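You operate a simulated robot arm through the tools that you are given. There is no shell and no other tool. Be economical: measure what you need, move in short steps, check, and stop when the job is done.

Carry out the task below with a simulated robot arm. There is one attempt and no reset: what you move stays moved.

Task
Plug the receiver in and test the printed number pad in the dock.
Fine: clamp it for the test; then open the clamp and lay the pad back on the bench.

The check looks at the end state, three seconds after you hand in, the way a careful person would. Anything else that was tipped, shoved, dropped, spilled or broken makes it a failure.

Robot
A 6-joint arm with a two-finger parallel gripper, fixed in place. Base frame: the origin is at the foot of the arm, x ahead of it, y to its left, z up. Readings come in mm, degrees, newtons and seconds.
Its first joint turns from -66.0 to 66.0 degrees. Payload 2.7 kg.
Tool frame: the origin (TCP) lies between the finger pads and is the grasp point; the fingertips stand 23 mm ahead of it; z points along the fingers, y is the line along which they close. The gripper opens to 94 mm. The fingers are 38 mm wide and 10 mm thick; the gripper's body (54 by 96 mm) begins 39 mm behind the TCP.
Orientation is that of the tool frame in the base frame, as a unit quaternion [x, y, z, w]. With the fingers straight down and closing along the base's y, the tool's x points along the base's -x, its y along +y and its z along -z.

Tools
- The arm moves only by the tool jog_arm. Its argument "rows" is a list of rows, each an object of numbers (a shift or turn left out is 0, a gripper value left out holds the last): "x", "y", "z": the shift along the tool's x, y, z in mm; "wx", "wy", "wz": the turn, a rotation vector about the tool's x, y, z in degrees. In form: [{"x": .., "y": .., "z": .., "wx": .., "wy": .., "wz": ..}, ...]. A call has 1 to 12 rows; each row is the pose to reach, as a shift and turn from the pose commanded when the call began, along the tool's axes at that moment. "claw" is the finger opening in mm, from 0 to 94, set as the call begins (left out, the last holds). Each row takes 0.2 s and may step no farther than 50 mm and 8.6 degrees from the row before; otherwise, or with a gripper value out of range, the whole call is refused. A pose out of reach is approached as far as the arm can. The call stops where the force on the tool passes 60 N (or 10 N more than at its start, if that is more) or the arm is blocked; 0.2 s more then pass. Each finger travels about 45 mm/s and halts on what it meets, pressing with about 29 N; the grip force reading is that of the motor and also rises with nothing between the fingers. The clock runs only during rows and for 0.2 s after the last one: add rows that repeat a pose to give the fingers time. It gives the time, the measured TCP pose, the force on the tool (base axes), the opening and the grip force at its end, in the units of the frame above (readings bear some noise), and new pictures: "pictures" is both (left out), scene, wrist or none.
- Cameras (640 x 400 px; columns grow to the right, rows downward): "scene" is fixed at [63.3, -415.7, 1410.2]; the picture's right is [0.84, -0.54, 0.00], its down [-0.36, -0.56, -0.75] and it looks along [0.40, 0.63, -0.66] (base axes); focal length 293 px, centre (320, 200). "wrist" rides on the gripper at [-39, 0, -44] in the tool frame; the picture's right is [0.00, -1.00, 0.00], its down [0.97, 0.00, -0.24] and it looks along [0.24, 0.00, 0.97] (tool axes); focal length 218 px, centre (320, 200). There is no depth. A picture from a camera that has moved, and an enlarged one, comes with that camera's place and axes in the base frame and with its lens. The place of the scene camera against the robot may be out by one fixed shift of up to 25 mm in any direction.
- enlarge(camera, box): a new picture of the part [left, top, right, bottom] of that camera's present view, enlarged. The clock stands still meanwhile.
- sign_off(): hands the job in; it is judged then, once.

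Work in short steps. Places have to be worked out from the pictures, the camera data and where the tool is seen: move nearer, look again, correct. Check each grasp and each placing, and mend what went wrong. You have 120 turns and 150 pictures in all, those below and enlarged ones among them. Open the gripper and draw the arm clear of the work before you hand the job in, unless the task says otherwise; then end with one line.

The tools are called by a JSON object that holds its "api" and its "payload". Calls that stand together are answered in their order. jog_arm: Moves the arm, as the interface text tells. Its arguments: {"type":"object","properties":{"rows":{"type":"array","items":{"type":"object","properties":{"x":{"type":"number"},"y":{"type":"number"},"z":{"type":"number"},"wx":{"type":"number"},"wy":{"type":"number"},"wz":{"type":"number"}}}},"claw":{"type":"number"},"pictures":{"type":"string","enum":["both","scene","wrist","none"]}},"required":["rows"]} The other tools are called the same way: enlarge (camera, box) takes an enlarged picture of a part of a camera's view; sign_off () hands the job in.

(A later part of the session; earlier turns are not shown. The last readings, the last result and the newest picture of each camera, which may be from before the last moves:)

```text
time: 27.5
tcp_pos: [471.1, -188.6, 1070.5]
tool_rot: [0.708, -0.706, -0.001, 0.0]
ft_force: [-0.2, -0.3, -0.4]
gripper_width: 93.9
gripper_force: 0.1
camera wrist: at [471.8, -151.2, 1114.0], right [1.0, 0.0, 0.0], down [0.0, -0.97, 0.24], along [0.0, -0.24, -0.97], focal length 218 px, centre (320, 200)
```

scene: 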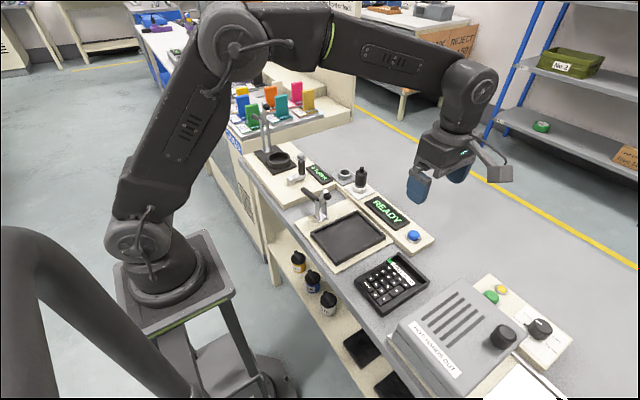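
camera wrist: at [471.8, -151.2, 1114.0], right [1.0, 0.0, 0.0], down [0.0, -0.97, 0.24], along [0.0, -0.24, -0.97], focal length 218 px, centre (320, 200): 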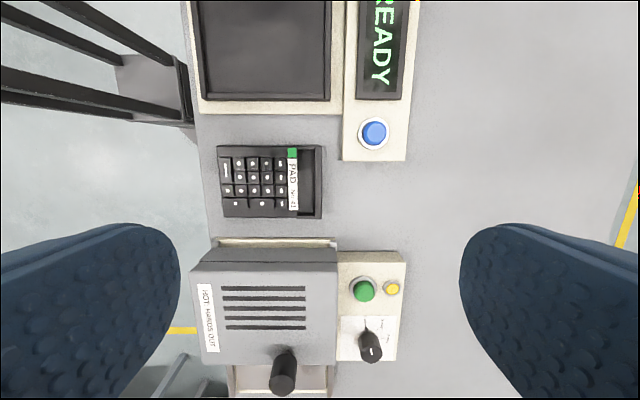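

{"api": "enlarge", "payload": {"camera": "wrist", "box": [185, 120, 365, 240]}}

```text
3.33 times, centred on (275, 180) of wrist
camera zoom: at [471.8, -151.2, 1114.0], right [1.0, 0.0, 0.0], down [0.0, -0.97, 0.24], along [0.0, -0.24, -0.97], focal length 728 px, centre (470, 267)
```

zoom: 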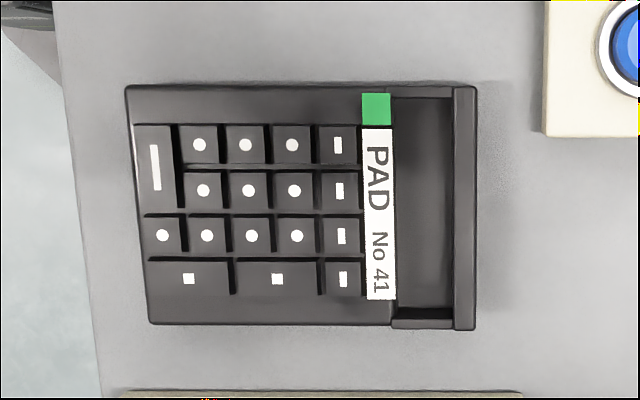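

The hood wall runs at x≈465–474.5 with a recess of about 22 mm behind it, and the pad spans y from about −151 to −246. I'll lower toward it with a 24 mm opening and look again.

{"api": "jog_arm", "payload": {"rows": [{"x": 5, "y": 1.8, "z": 40}, {"x": 9.5, "y": 1.8, "z": 80}, {"x": 9.5, "y": 1.8, "z": 120}, {"x": 9.5, "y": 1.8, "z": 155}, {"x": 9.5, "y": 1.8, "z": 170}, {"x": 9.5, "y": 1.8, "z": 170}], "claw": 24}}

{"api": "enlarge", "payload": {"camera": "wrist", "box": [200, 130, 440, 300]}}

{"api": "enlarge", "payload": {"camera": "scene", "box": [360, 200, 460, 300]}}

```text
time: 28.9
tcp_pos: [470.2, -199.9, 899.2]
tool_rot: [0.707, -0.707, -0.001, 0.001]
ft_force: [0.4, 0.2, -0.2]
gripper_width: 24.1
gripper_force: 0.0
camera wrist: at [469.3, -160.1, 943.6], right [1.0, 0.0, 0.0], down [0.0, -0.97, 0.24], along [0.0, -0.24, -0.97], focal length 218 px, centre (320, 200)
```

scene: 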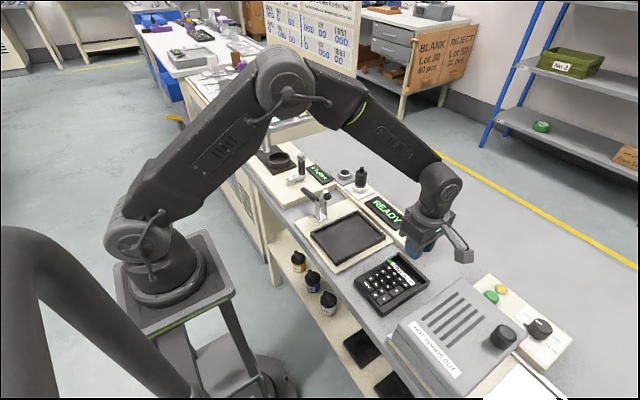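
wrist: 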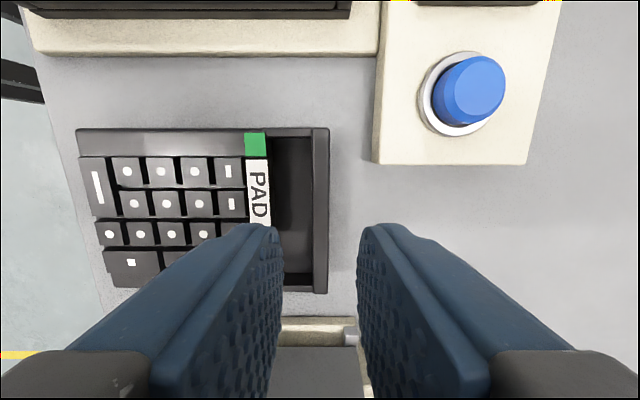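

```text
2.35 times, centred on (320, 215) of wrist
camera zoom: at [469.3, -160.1, 943.6], right [1.0, 0.0, 0.0], down [0.0, -0.97, 0.24], along [0.0, -0.24, -0.97], focal length 514 px, centre (320, 165)
```

zoom: 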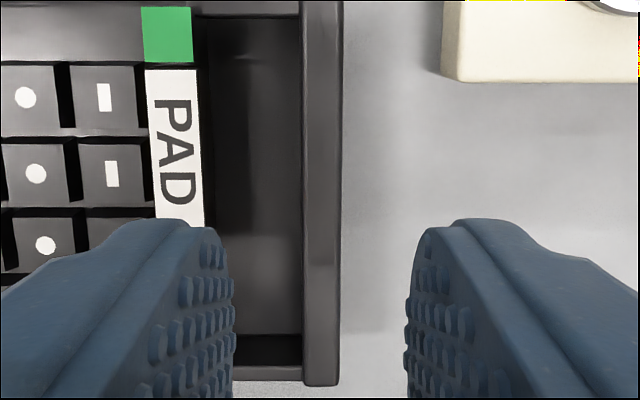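

```text
4.00 times, centred on (410, 250) of scene
camera zoom: at [63.3, -415.7, 1410.2], right [0.84, -0.54, 0.0], down [-0.36, -0.56, -0.75], along [0.4, 0.63, -0.66], focal length 1172 px, centre (-40, 0)
```

zoom: 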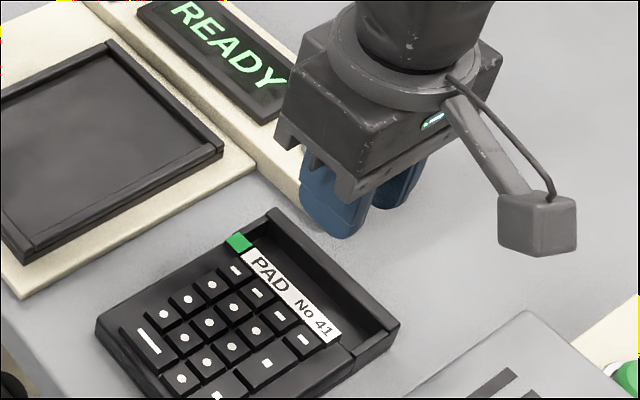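

By comparing views, the wall top is at z≈827 and the pad is about 97 mm wide, centred at y≈−199.5. I'll narrow the opening to 20 and lower so the tips straddle the wall, with a force check.

{"api": "jog_arm", "payload": {"rows": [{"z": 0}, {"z": 20}, {"z": 40}, {"z": 50}, {"z": 58}, {"z": 58}], "claw": 20}}

{"api": "enlarge", "payload": {"camera": "scene", "box": [360, 210, 460, 310]}}

```text
time: 30.3
tcp_pos: [470.3, -199.1, 840.6]
tool_rot: [0.708, -0.706, -0.001, 0.0]
ft_force: [0.1, 0.7, 0.6]
gripper_width: 20.0
gripper_force: 0.0
camera wrist: at [469.9, -160.4, 886.0], right [1.0, 0.0, 0.0], down [0.0, -0.97, 0.24], along [0.0, -0.24, -0.97], focal length 218 px, centre (320, 200)
```

scene: 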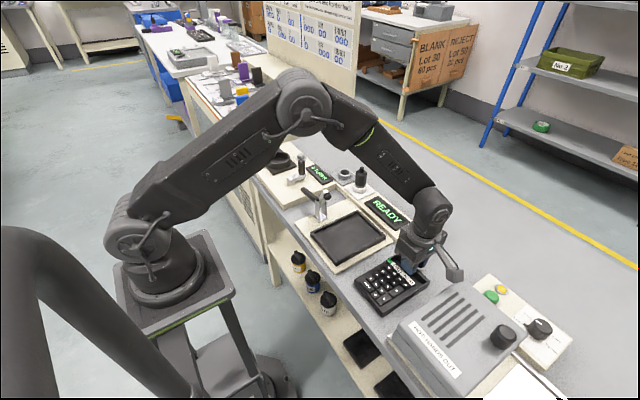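
wrist: 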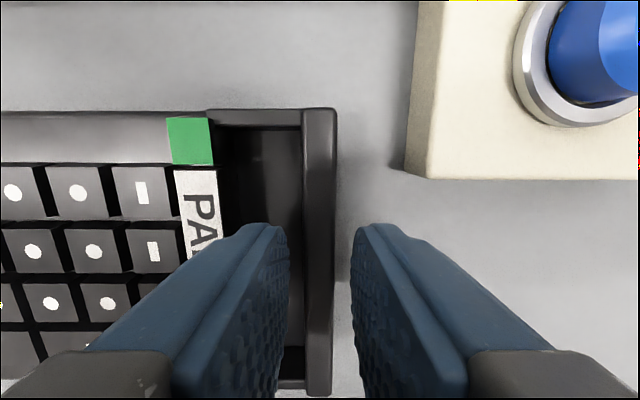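

```text
4.00 times, centred on (410, 260) of scene
camera zoom: at [63.3, -415.7, 1410.2], right [0.84, -0.54, 0.0], down [-0.36, -0.56, -0.75], along [0.4, 0.63, -0.66], focal length 1172 px, centre (-40, -40)
```

zoom: 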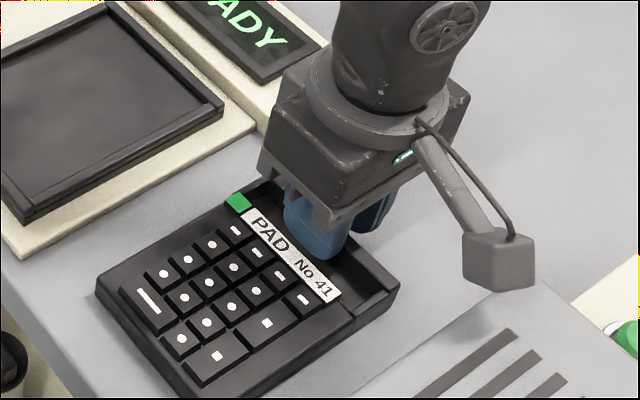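

The fingers straddle the wall cleanly. I'll lower a further 8 mm and read the force.

{"api": "jog_arm", "payload": {"rows": [{"z": 3}, {"z": 6}, {"z": 8}], "pictures": "none"}}

{"api": "jog_arm", "payload": {"rows": [{"z": 2}, {"z": 3}], "pictures": "wrist"}}

{"api": "enlarge", "payload": {"camera": "scene", "box": [360, 210, 460, 310]}}

```text
time: 31.1
tcp_pos: [470.4, -198.0, 835.1]
tool_rot: [0.708, -0.706, -0.001, 0.0]
ft_force: [0.3, -0.2, -0.1]
gripper_width: 20.0
gripper_force: 0.0
```

```text
time: 31.7
tcp_pos: [471.3, -198.6, 830.4]
tool_rot: [0.708, -0.706, 0.0, -0.001]
ft_force: [-1.7, 0.6, 7.3]
gripper_width: 20.8
gripper_force: 0.9
camera wrist: at [470.6, -160.4, 876.1], right [1.0, 0.0, 0.0], down [0.0, -0.97, 0.24], along [0.0, -0.24, -0.97], focal length 218 px, centre (320, 200)
```

wrist: 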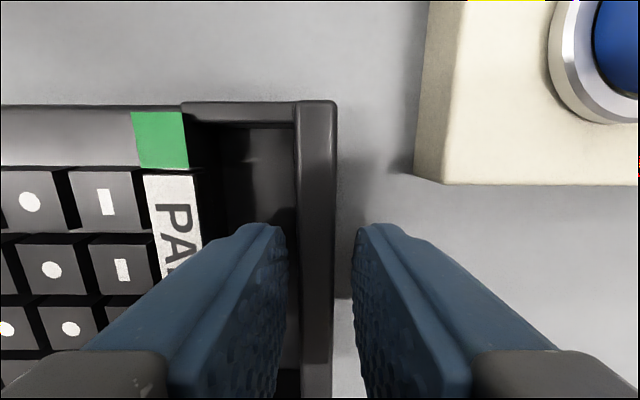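

```text
4.00 times, centred on (410, 260) of scene
camera zoom: at [63.1, -415.6, 1410.3], right [0.84, -0.54, 0.0], down [-0.36, -0.56, -0.75], along [0.4, 0.63, -0.66], focal length 1172 px, centre (-40, -40)
```

zoom: 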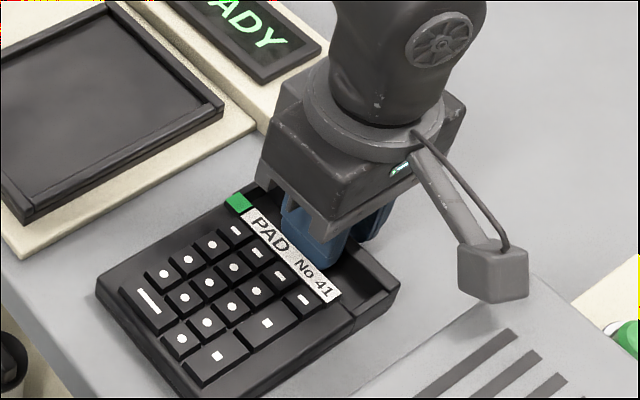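

Light contact with the recess floor at tip z≈807. I'll back off 1.5 mm and close on the wall.

{"api": "jog_arm", "payload": {"rows": [{"z": -1.5}, {"z": -1.5}, {"z": -1.5}, {"z": -1.5}], "claw": 2, "pictures": "wrist"}}

```text
time: 32.7
tcp_pos: [471.9, -198.6, 831.3]
tool_rot: [0.708, -0.706, -0.001, 0.0]
ft_force: [-1.0, 0.2, 0.3]
gripper_width: 9.4
gripper_force: 28.4
camera wrist: at [471.0, -160.1, 876.7], right [1.0, 0.0, 0.0], down [0.0, -0.97, 0.24], along [0.0, -0.24, -0.97], focal length 218 px, centre (320, 200)
```

wrist: 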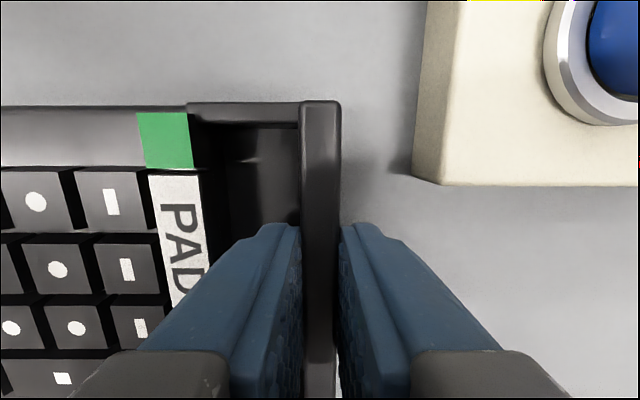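

Gripped: 9.4 mm wall at 28 N. I'm lifting straight up, gently.

{"api": "jog_arm", "payload": {"rows": [{"z": -5}, {"z": -12}, {"z": -22}, {"z": -35}, {"z": -50}, {"z": -65}, {"z": -80}, {"z": -80}]}}

{"api": "enlarge", "payload": {"camera": "scene", "box": [340, 180, 460, 290]}}

```text
time: 34.5
tcp_pos: [470.2, -197.4, 912.9]
tool_rot: [0.708, -0.706, 0.0, -0.001]
ft_force: [0.2, 0.5, -1.5]
gripper_width: 9.5
gripper_force: 28.7
camera wrist: at [470.0, -159.7, 957.4], right [1.0, 0.0, 0.0], down [0.0, -0.97, 0.24], along [0.0, -0.24, -0.97], focal length 218 px, centre (320, 200)
```

scene: 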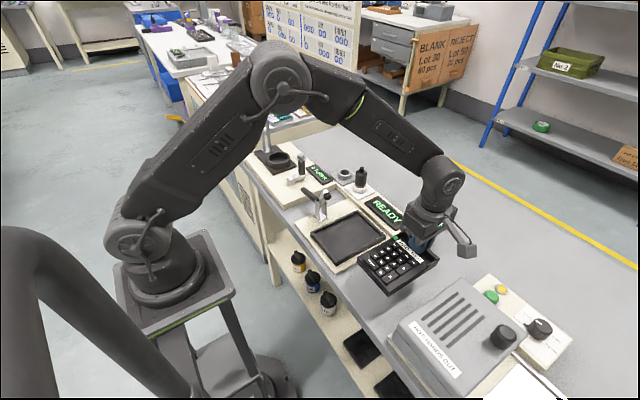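
wrist: 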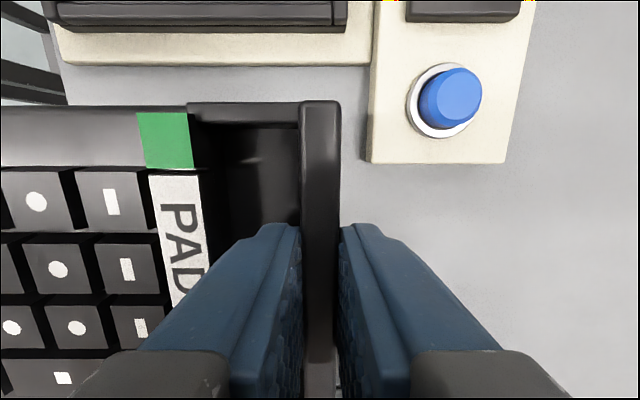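

```text
3.64 times, centred on (400, 235) of scene
camera zoom: at [63.3, -415.7, 1410.2], right [0.84, -0.54, 0.0], down [-0.36, -0.56, -0.75], along [0.4, 0.63, -0.66], focal length 1065 px, centre (29, 73)
```

zoom: 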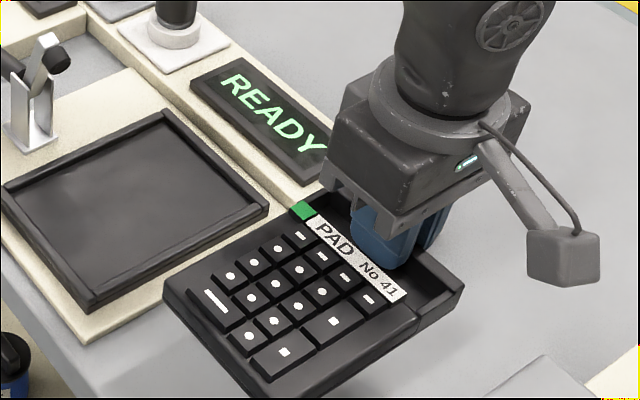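

The pad is held level. I'll carry it at this height over the dock (estimated inner y −90…+18, +x rail near x≈476) and look.

{"api": "jog_arm", "payload": {"rows": [{"x": -30}, {"x": -65}, {"x": -100}, {"x": -135}, {"x": -155, "y": 1}, {"x": -164, "y": 1}, {"x": -164, "y": 1, "z": 10}, {"x": -164, "y": 1, "z": 20}, {"x": -164, "y": 1, "z": 20}]}}

{"api": "enlarge", "payload": {"camera": "scene", "box": [290, 170, 430, 290]}}

```text
time: 36.5
tcp_pos: [471.1, -34.7, 892.4]
tool_rot: [0.707, -0.707, -0.001, 0.0]
ft_force: [0.3, 0.3, -0.8]
gripper_width: 9.5
gripper_force: 29.1
camera wrist: at [470.5, 3.9, 937.5], right [1.0, 0.0, 0.0], down [0.0, -0.97, 0.24], along [0.0, -0.24, -0.97], focal length 218 px, centre (320, 200)
```

scene: 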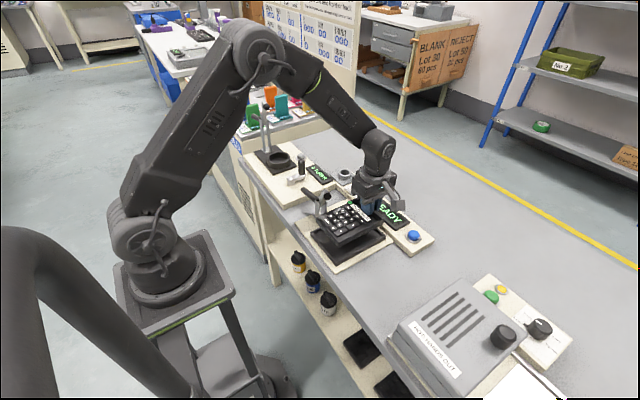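
wrist: 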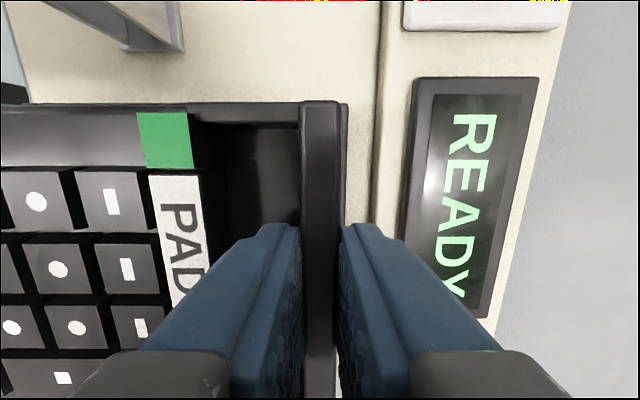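

```text
3.33 times, centred on (360, 230) of scene
camera zoom: at [63.3, -415.7, 1410.2], right [0.84, -0.54, 0.0], down [-0.36, -0.56, -0.75], along [0.4, 0.63, -0.66], focal length 976 px, centre (187, 100)
```

zoom: 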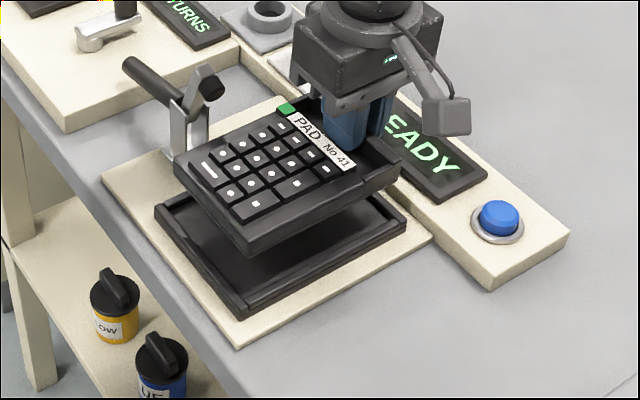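

{"api": "enlarge", "payload": {"camera": "wrist", "box": [280, 80, 400, 180]}}

{"api": "enlarge", "payload": {"camera": "wrist", "box": [0, 60, 200, 160]}}

```text
4.00 times, centred on (340, 130) of wrist
camera zoom: at [470.5, 3.9, 937.5], right [1.0, 0.0, 0.0], down [0.0, -0.97, 0.24], along [0.0, -0.24, -0.97], focal length 873 px, centre (240, 480)
```

zoom: 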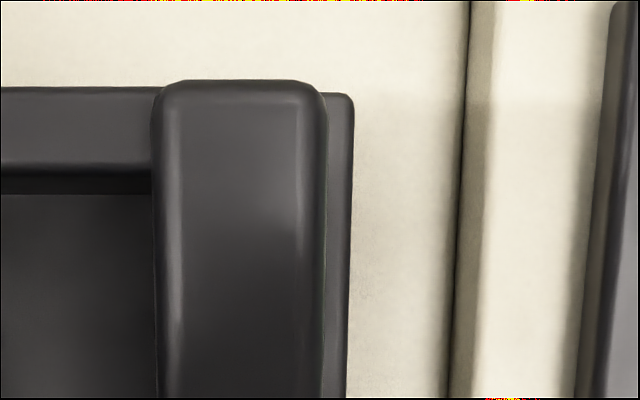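

```text
3.20 times, centred on (100, 110) of wrist
camera zoom: at [470.5, 3.9, 937.5], right [1.0, 0.0, 0.0], down [0.0, -0.97, 0.24], along [0.0, -0.24, -0.97], focal length 698 px, centre (1024, 488)
```

zoom: 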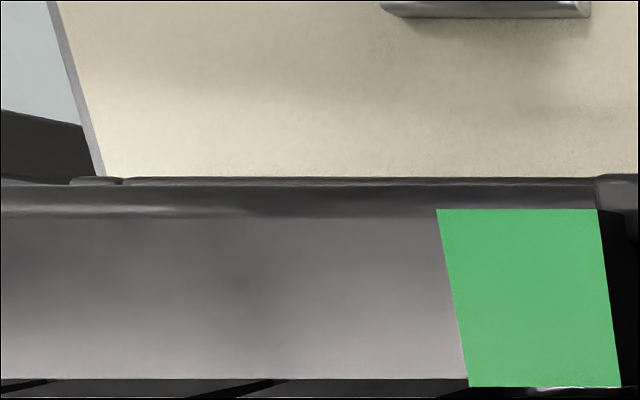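

Pad edges sit about centred in y, with about 2 mm to the +x rail. I'll nudge 1.5 mm toward −x and lower partly, then check.

{"api": "jog_arm", "payload": {"rows": [{"y": 1.5, "z": 10}, {"y": 1.5, "z": 20}, {"y": 1.5, "z": 30}, {"y": 1.5, "z": 30}], "pictures": "wrist"}}

{"api": "enlarge", "payload": {"camera": "scene", "box": [300, 190, 410, 280]}}

{"api": "enlarge", "payload": {"camera": "wrist", "box": [280, 80, 400, 180]}}

```text
time: 37.5
tcp_pos: [468.8, -34.9, 861.6]
tool_rot: [0.708, -0.706, -0.001, -0.001]
ft_force: [-0.5, 0.5, -1.2]
gripper_width: 9.3
gripper_force: 29.1
camera wrist: at [467.7, 3.8, 907.1], right [1.0, 0.0, 0.0], down [0.0, -0.97, 0.24], along [0.0, -0.24, -0.97], focal length 218 px, centre (320, 200)
```

wrist: 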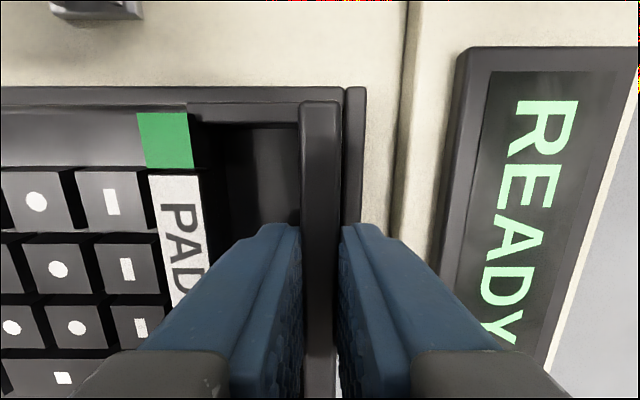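

```text
4.44 times, centred on (355, 235) of scene
camera zoom: at [63.3, -415.7, 1410.2], right [0.84, -0.54, 0.0], down [-0.36, -0.56, -0.75], along [0.4, 0.63, -0.66], focal length 1302 px, centre (164, 44)
```

zoom: 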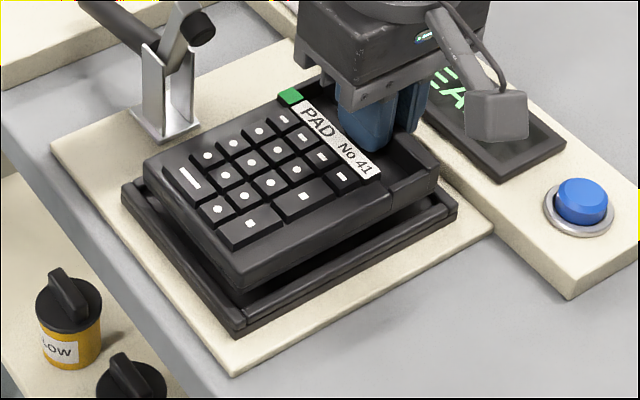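

```text
4.00 times, centred on (340, 130) of wrist
camera zoom: at [467.7, 3.8, 907.1], right [1.0, 0.0, 0.0], down [0.0, -0.97, 0.24], along [0.0, -0.24, -0.97], focal length 873 px, centre (240, 480)
```

zoom: 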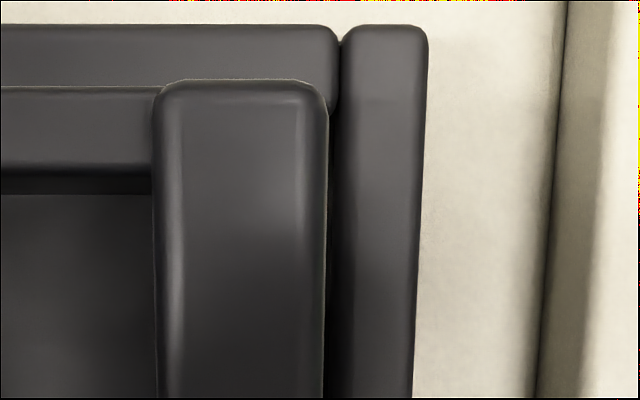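

The margins look balanced now (about 4.7 mm at +x, 4.4 mm at +y). I'll nudge +x 1 mm and +y 0.7 mm, then lower gently into the dock until contact.

{"api": "jog_arm", "payload": {"rows": [{"x": -0.7, "y": -1, "z": 4}, {"x": -0.7, "y": -1, "z": 8}, {"x": -0.7, "y": -1, "z": 11}, {"x": -0.7, "y": -1, "z": 14}, {"x": -0.7, "y": -1, "z": 16}, {"x": -0.7, "y": -1, "z": 18}], "pictures": "wrist"}}

{"api": "enlarge", "payload": {"camera": "scene", "box": [300, 190, 410, 280]}}

```text
time: 38.9
tcp_pos: [469.7, -34.5, 847.0]
tool_rot: [0.708, -0.706, 0.001, -0.002]
ft_force: [-12.0, 2.0, 33.6]
gripper_width: 9.4
gripper_force: 28.9
camera wrist: at [468.8, 4.3, 892.0], right [1.0, 0.0, 0.0], down [0.0, -0.97, 0.24], along [0.0, -0.24, -0.97], focal length 218 px, centre (320, 200)
```

wrist: 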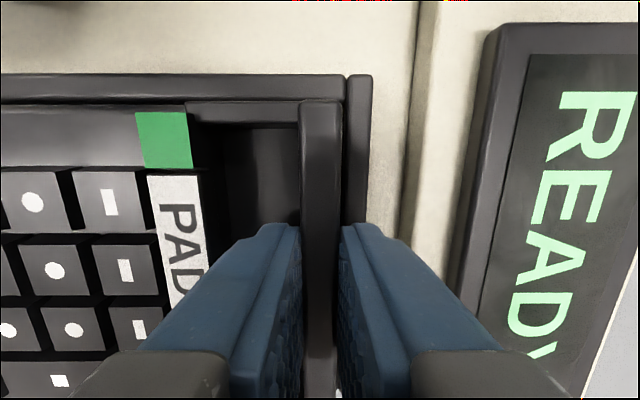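

```text
4.44 times, centred on (355, 235) of scene
camera zoom: at [62.5, -415.6, 1410.3], right [0.84, -0.54, 0.0], down [-0.36, -0.56, -0.75], along [0.41, 0.63, -0.66], focal length 1302 px, centre (164, 44)
```

zoom: 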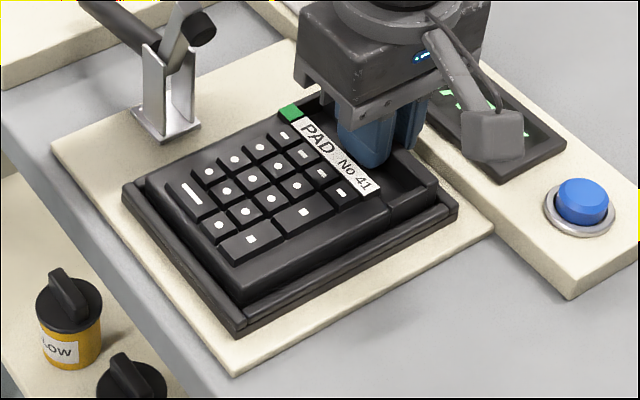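

Contact at TCP 847, where the pad's underside would be near rail-top height, so it may be resting on a rail. I'll look closely.

{"api": "enlarge", "payload": {"camera": "scene", "box": [320, 220, 370, 270]}}

{"api": "enlarge", "payload": {"camera": "scene", "box": [365, 215, 405, 255]}}

{"api": "enlarge", "payload": {"camera": "wrist", "box": [280, 60, 400, 160]}}

```text
8.00 times, centred on (345, 245) of scene
camera zoom: at [62.5, -415.6, 1410.3], right [0.84, -0.54, 0.0], down [-0.36, -0.56, -0.75], along [0.41, 0.63, -0.66], focal length 2343 px, centre (120, -160)
```

zoom: 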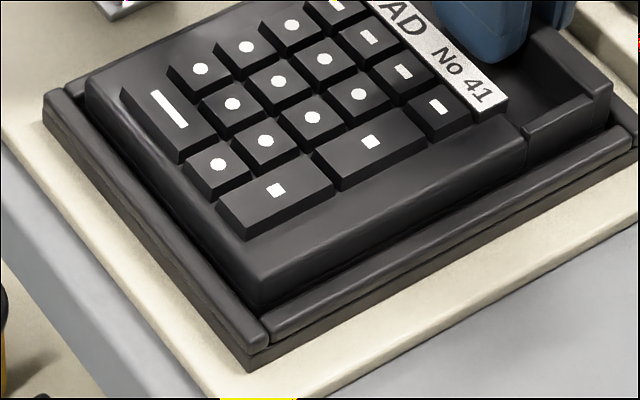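

```text
10.00 times, centred on (385, 235) of scene
camera zoom: at [62.5, -415.6, 1410.3], right [0.84, -0.54, 0.0], down [-0.36, -0.56, -0.75], along [0.41, 0.63, -0.66], focal length 2929 px, centre (-330, -150)
```

zoom: 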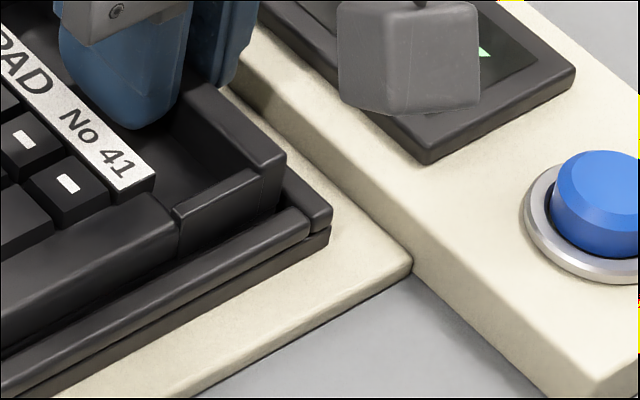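

```text
4.00 times, centred on (340, 110) of wrist
camera zoom: at [468.8, 4.3, 892.0], right [1.0, 0.0, 0.0], down [0.0, -0.97, 0.24], along [0.0, -0.24, -0.97], focal length 873 px, centre (240, 560)
```

zoom: 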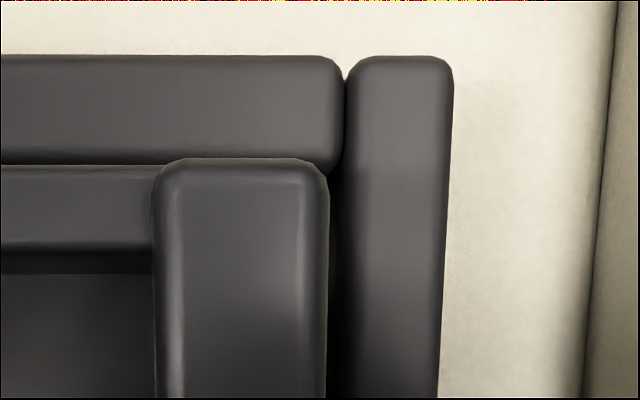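

Zoomed in, the pad appears to sit inside all four rails. I'll relieve the load and open slightly to 20 mm to see it rest.

{"api": "jog_arm", "payload": {"rows": [{"z": -2}, {"z": -3}, {"z": -3}], "pictures": "none"}}

{"api": "jog_arm", "payload": {"rows": [{"z": 0}, {"z": 0}, {"z": 0}], "claw": 20, "pictures": "wrist"}}

{"api": "enlarge", "payload": {"camera": "scene", "box": [320, 210, 390, 270]}}

```text
time: 39.7
tcp_pos: [469.8, -33.5, 847.9]
tool_rot: [0.708, -0.706, 0.001, -0.002]
ft_force: [2.1, -1.5, 10.4]
gripper_width: 9.5
gripper_force: 28.6
```

```text
time: 40.5
tcp_pos: [468.8, -33.8, 846.7]
tool_rot: [0.708, -0.706, -0.002, 0.0]
ft_force: [3.1, -0.1, 7.2]
gripper_width: 18.8
gripper_force: 0.0
camera wrist: at [468.5, 4.5, 892.1], right [1.0, 0.0, 0.0], down [0.0, -0.97, 0.24], along [0.0, -0.24, -0.97], focal length 218 px, centre (320, 200)
```

wrist: 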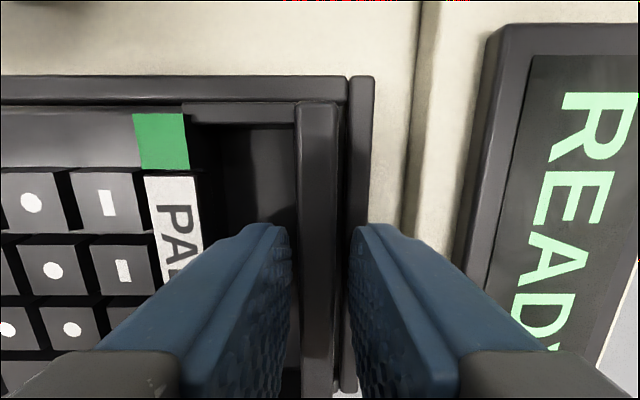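

```text
6.67 times, centred on (355, 240) of scene
camera zoom: at [63.2, -415.6, 1410.2], right [0.84, -0.54, 0.0], down [-0.36, -0.56, -0.75], along [0.4, 0.63, -0.66], focal length 1952 px, centre (87, -67)
```

zoom: 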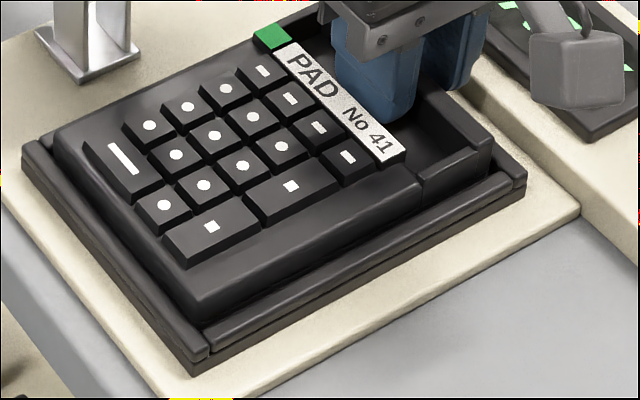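

The outer fingertip was resting on the +x rail, which was the contact. The pad is now released and inside. I'll back straight up and check the seating.

{"api": "jog_arm", "payload": {"rows": [{"z": -10}, {"z": -30}, {"z": -60}, {"z": -100}, {"z": -130}, {"z": -130}], "pictures": "wrist"}}

{"api": "enlarge", "payload": {"camera": "wrist", "box": [180, 100, 360, 240]}}

{"api": "enlarge", "payload": {"camera": "scene", "box": [300, 170, 410, 280]}}

```text
time: 41.9
tcp_pos: [467.1, -33.1, 978.0]
tool_rot: [0.707, -0.707, -0.001, 0.0]
ft_force: [0.7, 1.0, 0.5]
gripper_width: 19.9
gripper_force: 0.0
camera wrist: at [466.9, 4.7, 1023.1], right [1.0, 0.0, 0.0], down [0.0, -0.97, 0.24], along [0.0, -0.24, -0.97], focal length 218 px, centre (320, 200)
```

wrist: 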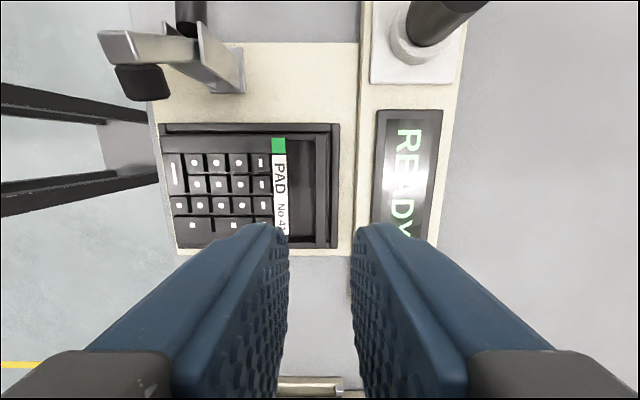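

```text
2.86 times, centred on (270, 170) of wrist
camera zoom: at [466.9, 4.7, 1023.1], right [1.0, 0.0, 0.0], down [0.0, -0.97, 0.24], along [0.0, -0.24, -0.97], focal length 624 px, centre (463, 286)
```

zoom: 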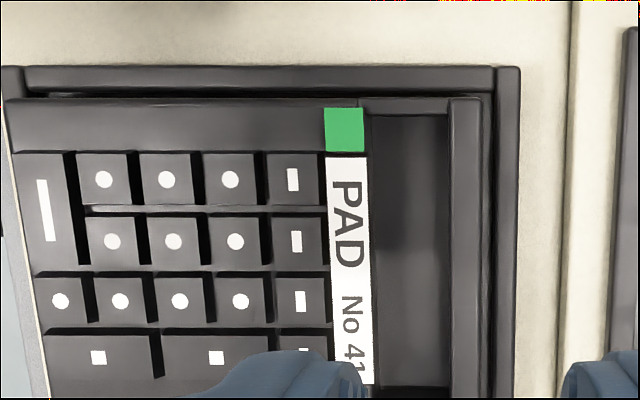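

```text
3.64 times, centred on (355, 225) of scene
camera zoom: at [63.3, -415.7, 1410.2], right [0.84, -0.54, 0.0], down [-0.36, -0.56, -0.75], along [0.4, 0.63, -0.66], focal length 1065 px, centre (193, 109)
```

zoom: 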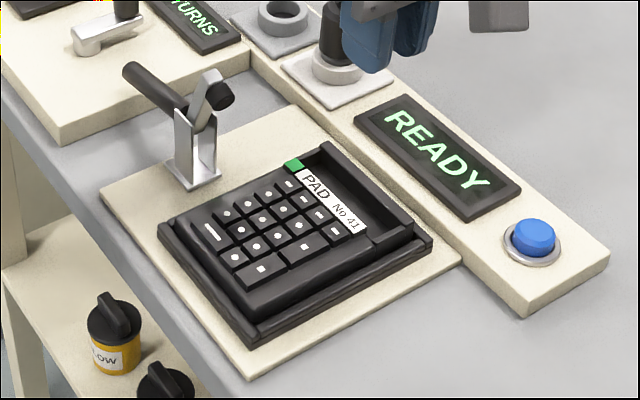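

{"api": "enlarge", "payload": {"camera": "scene", "box": [325, 215, 375, 270]}}

{"api": "enlarge", "payload": {"camera": "wrist", "box": [150, 110, 220, 260]}}

```text
7.27 times, centred on (350, 242) of scene
camera zoom: at [63.3, -415.7, 1410.2], right [0.84, -0.54, 0.0], down [-0.36, -0.56, -0.75], along [0.4, 0.63, -0.66], focal length 2130 px, centre (102, -109)
```

zoom: 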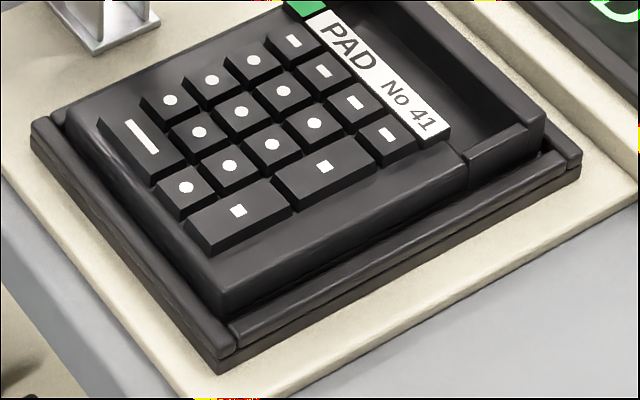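

```text
2.67 times, centred on (185, 185) of wrist
camera zoom: at [466.9, 4.7, 1023.1], right [1.0, 0.0, 0.0], down [0.0, -0.97, 0.24], along [0.0, -0.24, -0.97], focal length 582 px, centre (680, 240)
```

zoom: 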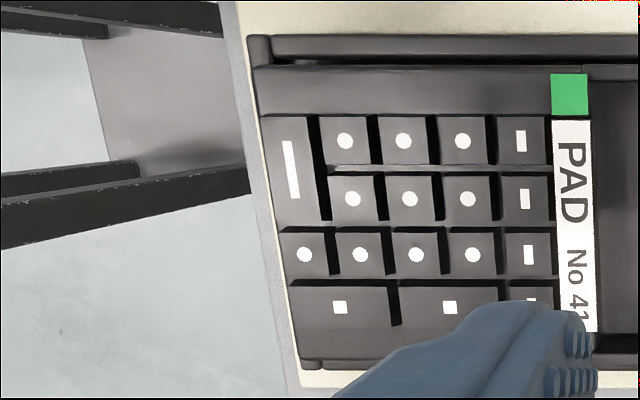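

The pad sits level in the dock. The clamp handle rod runs along y from about (383.5,75,856) to (384,162,846), with the pivot near y≈66 and the arm upright. I'll move above the rod with the jaws closing along x and check its place.

{"api": "jog_arm", "payload": {"rows": [{"x": -30, "y": 15}, {"x": -65, "y": 32}, {"x": -100, "y": 49}, {"x": -135, "y": 66}, {"x": -168, "y": 83}, {"x": -168, "y": 83, "z": 20}, {"x": -168, "y": 83, "z": 40}, {"x": -168, "y": 83, "z": 40}], "claw": 50}}

{"api": "enlarge", "payload": {"camera": "scene", "box": [270, 130, 390, 230]}}

```text
time: 43.7
tcp_pos: [384.8, 132.6, 937.6]
tool_rot: [0.708, -0.706, -0.001, 0.0]
ft_force: [-0.4, 0.0, 0.2]
gripper_width: 49.6
gripper_force: 0.1
camera wrist: at [384.1, 171.5, 982.1], right [1.0, 0.0, 0.0], down [0.0, -0.97, 0.24], along [0.0, -0.24, -0.97], focal length 218 px, centre (320, 200)
```

scene: 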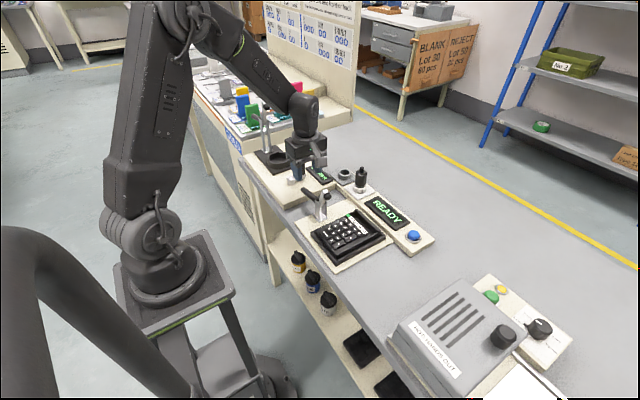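
wrist: 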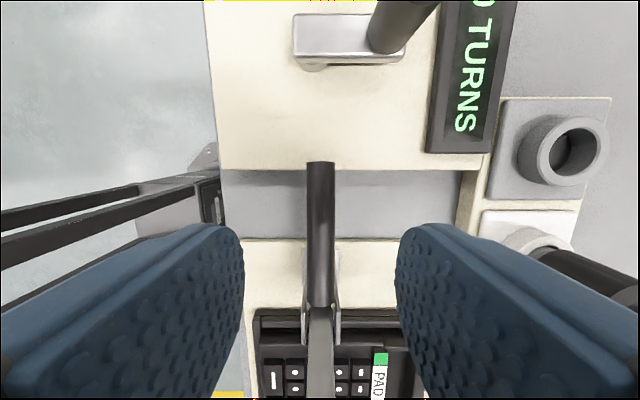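

```text
4.00 times, centred on (330, 180) of scene
camera zoom: at [63.3, -415.6, 1410.2], right [0.84, -0.54, 0.0], down [-0.36, -0.56, -0.75], along [0.4, 0.63, -0.66], focal length 1172 px, centre (280, 280)
```

zoom: 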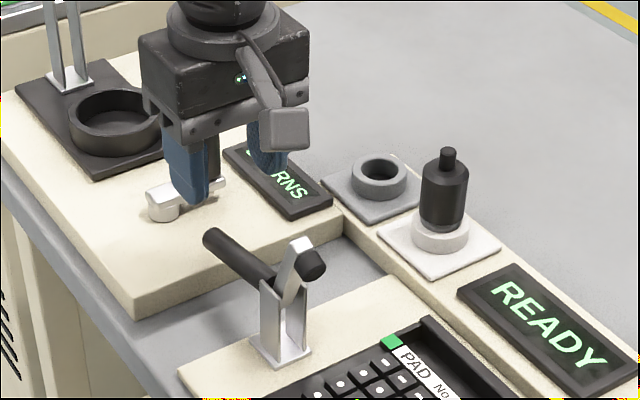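

The rod is centred under the jaws at x≈384, and the finger span in y (113–151) clears the counter base. I'll lower to TCP z≈858 and look before closing.

{"api": "jog_arm", "payload": {"rows": [{"z": 25}, {"z": 50}, {"z": 70}, {"z": 79}, {"z": 79}], "pictures": "wrist"}}

{"api": "enlarge", "payload": {"camera": "scene", "box": [280, 150, 370, 230]}}

```text
time: 44.9
tcp_pos: [386.2, 133.1, 858.1]
tool_rot: [0.708, -0.706, 0.0, 0.0]
ft_force: [0.4, -0.3, 0.1]
gripper_width: 49.9
gripper_force: 0.0
camera wrist: at [386.0, 172.1, 903.8], right [1.0, 0.0, 0.0], down [0.0, -0.97, 0.24], along [0.0, -0.24, -0.97], focal length 218 px, centre (320, 200)
```

wrist: 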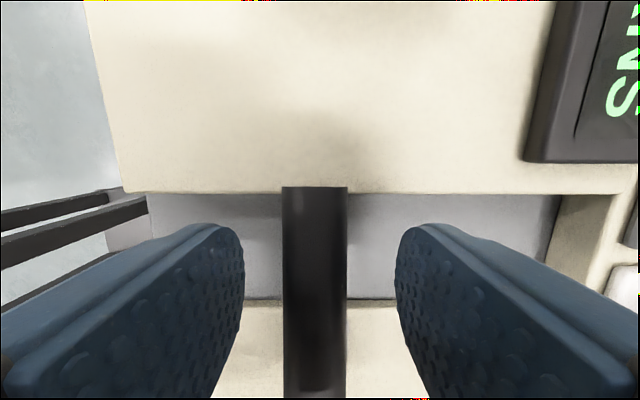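

```text
5.00 times, centred on (325, 190) of scene
camera zoom: at [63.3, -415.7, 1410.2], right [0.84, -0.54, 0.0], down [-0.36, -0.56, -0.75], along [0.4, 0.63, -0.66], focal length 1464 px, centre (295, 250)
```

zoom: 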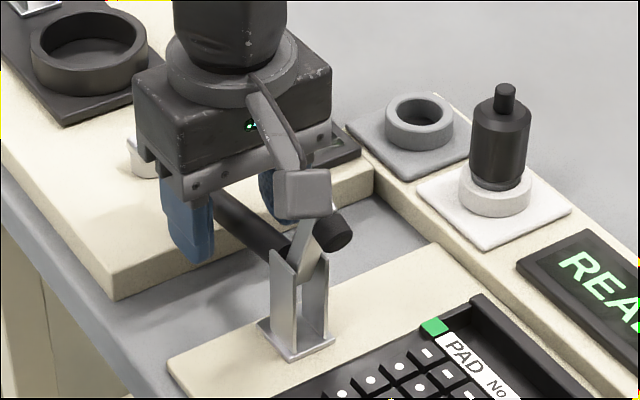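

The rod is between the fingers (the right bracket arm is well above the clamp). I'm closing on it.

{"api": "jog_arm", "payload": {"rows": [{"y": 1}, {"y": 1}, {"y": 1}, {"y": 1}], "claw": 6, "pictures": "wrist"}}

```text
time: 45.9
tcp_pos: [385.4, 134.5, 858.9]
tool_rot: [0.708, -0.706, 0.0, 0.0]
ft_force: [0.7, 0.8, -0.9]
gripper_width: 17.7
gripper_force: 44.8
camera wrist: at [384.6, 172.1, 903.5], right [1.0, 0.0, 0.0], down [0.0, -0.97, 0.24], along [0.0, -0.24, -0.97], focal length 218 px, centre (320, 200)
```

wrist: 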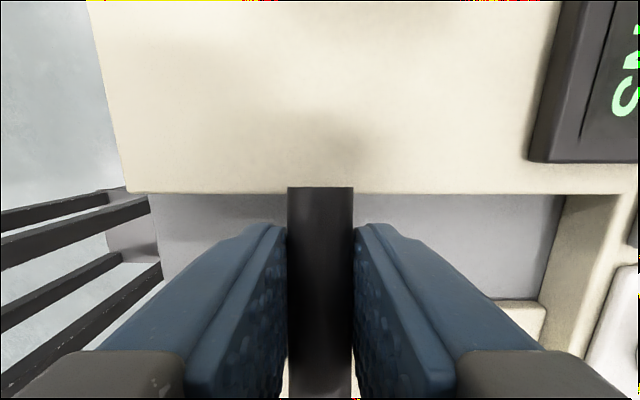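

Holding the rod. I'll start swinging it up along the estimated arc about the pivot, first about 30°, then check.

{"api": "jog_arm", "payload": {"rows": [{"x": 0, "z": -5.8}, {"x": -0.4, "z": -11.6}, {"x": 0.2, "z": -17.5}, {"x": 1.3, "z": -23.3}, {"x": 3, "z": -29}, {"x": 4.9, "z": -34.6}], "pictures": "none"}}

{"api": "enlarge", "payload": {"camera": "scene", "box": [280, 150, 370, 230]}}

```text
time: 47.3
tcp_pos: [385.4, 130.5, 893.6]
tool_rot: [0.708, -0.706, 0.0, -0.002]
ft_force: [4.5, 16.3, -15.2]
gripper_width: 17.7
gripper_force: 44.8
```

```text
5.00 times, centred on (325, 190) of scene
camera zoom: at [63.6, -415.2, 1410.4], right [0.84, -0.54, 0.0], down [-0.36, -0.56, -0.75], along [0.4, 0.63, -0.66], focal length 1464 px, centre (295, 250)
```

zoom: 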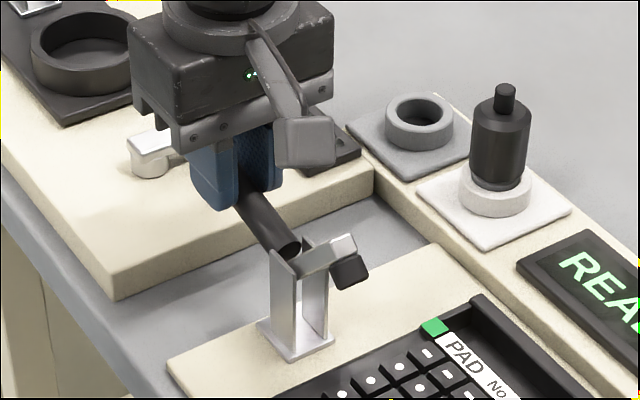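

The clamp arm is swinging down as the handle rises, with modest forces. I'm continuing along the arc.

{"api": "jog_arm", "payload": {"rows": [{"x": 2.6, "z": -5.4}, {"x": 5.6, "z": -10.5}, {"x": 9, "z": -15.3}, {"x": 12.9, "z": -19.8}, {"x": 17.1, "z": -23.9}], "pictures": "none"}}

{"api": "enlarge", "payload": {"camera": "scene", "box": [280, 150, 370, 230]}}

```text
time: 48.5
tcp_pos: [385.3, 113.4, 918.2]
tool_rot: [0.708, -0.706, 0.0, -0.003]
ft_force: [5.9, 23.0, -3.6]
gripper_width: 17.7
gripper_force: 44.8
```

```text
5.00 times, centred on (325, 190) of scene
camera zoom: at [63.5, -415.1, 1410.4], right [0.84, -0.54, 0.0], down [-0.36, -0.56, -0.75], along [0.4, 0.63, -0.66], focal length 1464 px, centre (295, 250)
```

zoom: 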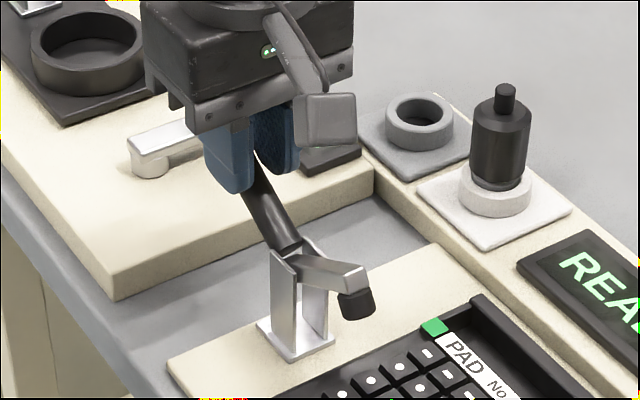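

{"api": "jog_arm", "payload": {"rows": [{"x": 4.9, "z": -3.4}, {"x": 10.1, "z": -6.3}, {"x": 15.5, "z": -8.8}], "pictures": "none"}}

{"api": "enlarge", "payload": {"camera": "scene", "box": [290, 150, 380, 230]}}

```text
time: 49.3
tcp_pos: [383.9, 97.1, 924.3]
tool_rot: [0.707, -0.707, -0.001, -0.001]
ft_force: [7.3, 13.5, -0.6]
gripper_width: 17.3
gripper_force: 42.0
```

```text
5.00 times, centred on (335, 190) of scene
camera zoom: at [63.5, -415.3, 1410.3], right [0.84, -0.54, 0.0], down [-0.36, -0.56, -0.75], along [0.4, 0.63, -0.66], focal length 1464 px, centre (245, 250)
```

zoom: 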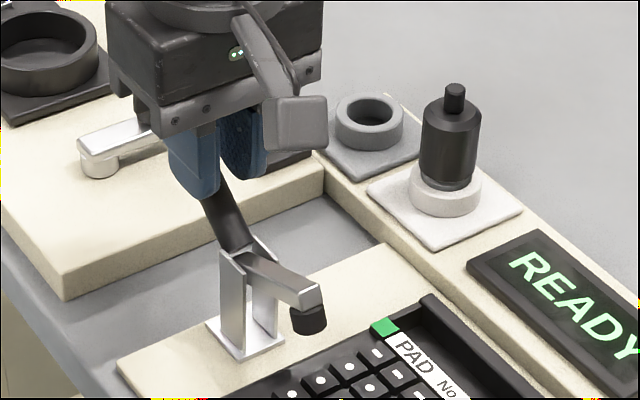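

{"api": "jog_arm", "payload": {"rows": [{"x": 5.5, "z": -1.5}, {"x": 11.3, "z": -2.5}], "pictures": "none"}}

{"api": "enlarge", "payload": {"camera": "scene", "box": [290, 150, 380, 230]}}

```text
time: 49.9
tcp_pos: [383.9, 84.8, 927.2]
tool_rot: [0.708, -0.706, -0.001, 0.003]
ft_force: [-0.5, -0.4, 0.2]
gripper_width: 5.9
gripper_force: 0.0
```

```text
5.00 times, centred on (335, 190) of scene
camera zoom: at [63.2, -415.7, 1410.2], right [0.84, -0.54, 0.0], down [-0.36, -0.56, -0.75], along [0.4, 0.63, -0.66], focal length 1464 px, centre (245, 250)
```

zoom: 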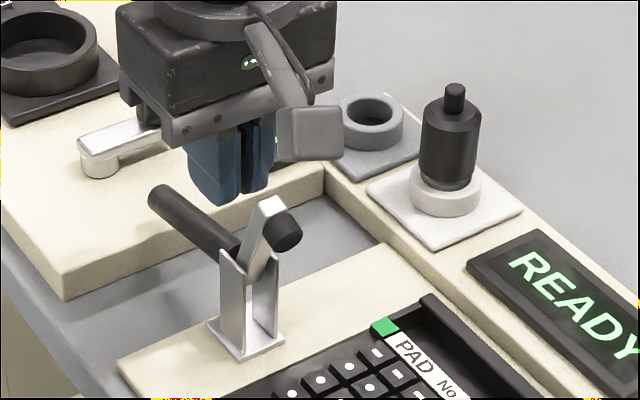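

The rod slipped out of the friction grip and the clamp sprang back open, with nothing harmed. A positive push is better: I'll close the fingers, pitch the tool 45° forward, and hook the fingers under the handle rod to swing it up. First I'll pitch while backing off to x≈325.

{"api": "jog_arm", "payload": {"rows": [{"z": -20}, {"x": -10, "y": 10, "z": -40, "wx": 7.5}, {"x": -20, "y": 25, "z": -40, "wx": 15}, {"x": -32, "y": 40, "z": -40, "wx": 22.5}, {"x": -43, "y": 59, "z": -30, "wx": 30}, {"x": -43, "y": 59, "z": -15, "wx": 37.5}, {"x": -43, "y": 59, "z": -5, "wx": 45}, {"x": -43, "y": 59, "z": -5, "wx": 45}], "claw": 0}}

{"api": "enlarge", "payload": {"camera": "scene", "box": [270, 130, 390, 230]}}

```text
time: 51.7
tcp_pos: [348.3, 135.7, 928.1]
tool_rot: [-0.652, 0.654, -0.27, 0.271]
ft_force: [-0.1, 0.1, -0.5]
gripper_width: 0.0
gripper_force: 28.7
out of reach, approached as far as the arm can: row 5, 6, 7, 8
camera wrist: at [316.7, 174.5, 960.9], right [0.71, 0.0, 0.71], down [-0.17, -0.97, 0.17], along [0.69, -0.24, -0.69], focal length 218 px, centre (320, 200)
```

scene: 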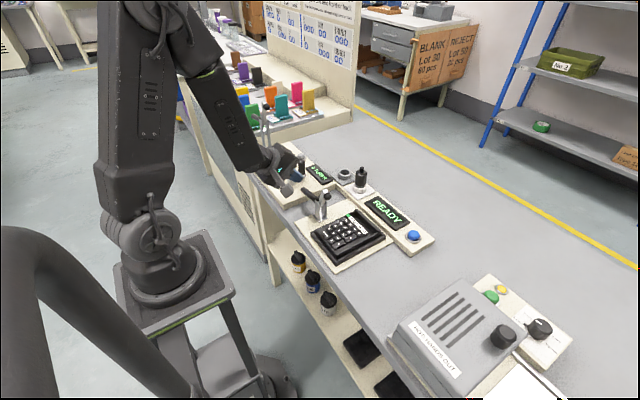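
wrist: 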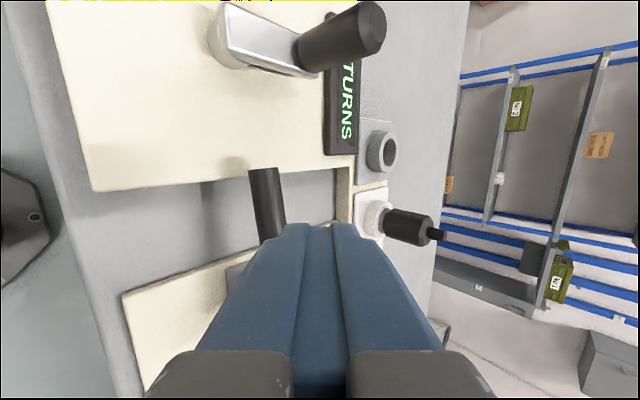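

```text
4.00 times, centred on (330, 180) of scene
camera zoom: at [63.3, -415.7, 1410.2], right [0.84, -0.54, 0.0], down [-0.36, -0.56, -0.75], along [0.4, 0.63, -0.66], focal length 1172 px, centre (280, 280)
```

zoom: 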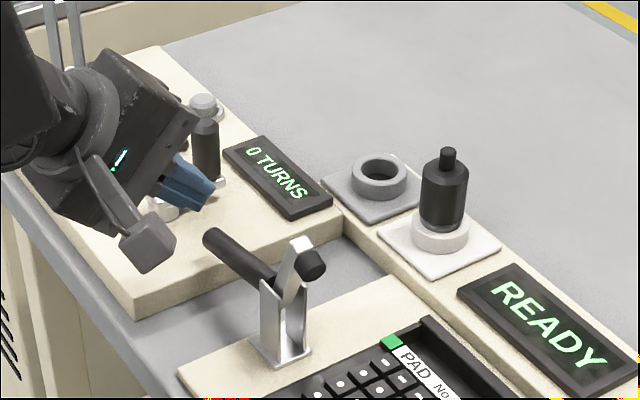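

The arm is at its inner reach limit here (x≈348), but the fingertips would still pass 5 mm clear of the rod on a straight descent. I'll test a small descent first.

{"api": "jog_arm", "payload": {"rows": [{"x": 7, "y": 7, "z": 7}, {"x": 7, "y": 14.1, "z": 14.1}, {"x": 7, "y": 14.1, "z": 14.1}], "pictures": "none"}}

```text
time: 52.5
tcp_pos: [348.3, 128.0, 908.6]
tool_rot: [0.654, -0.653, 0.269, -0.271]
ft_force: [-0.8, 0.3, 0.2]
gripper_width: 0.1
gripper_force: 29.2
```

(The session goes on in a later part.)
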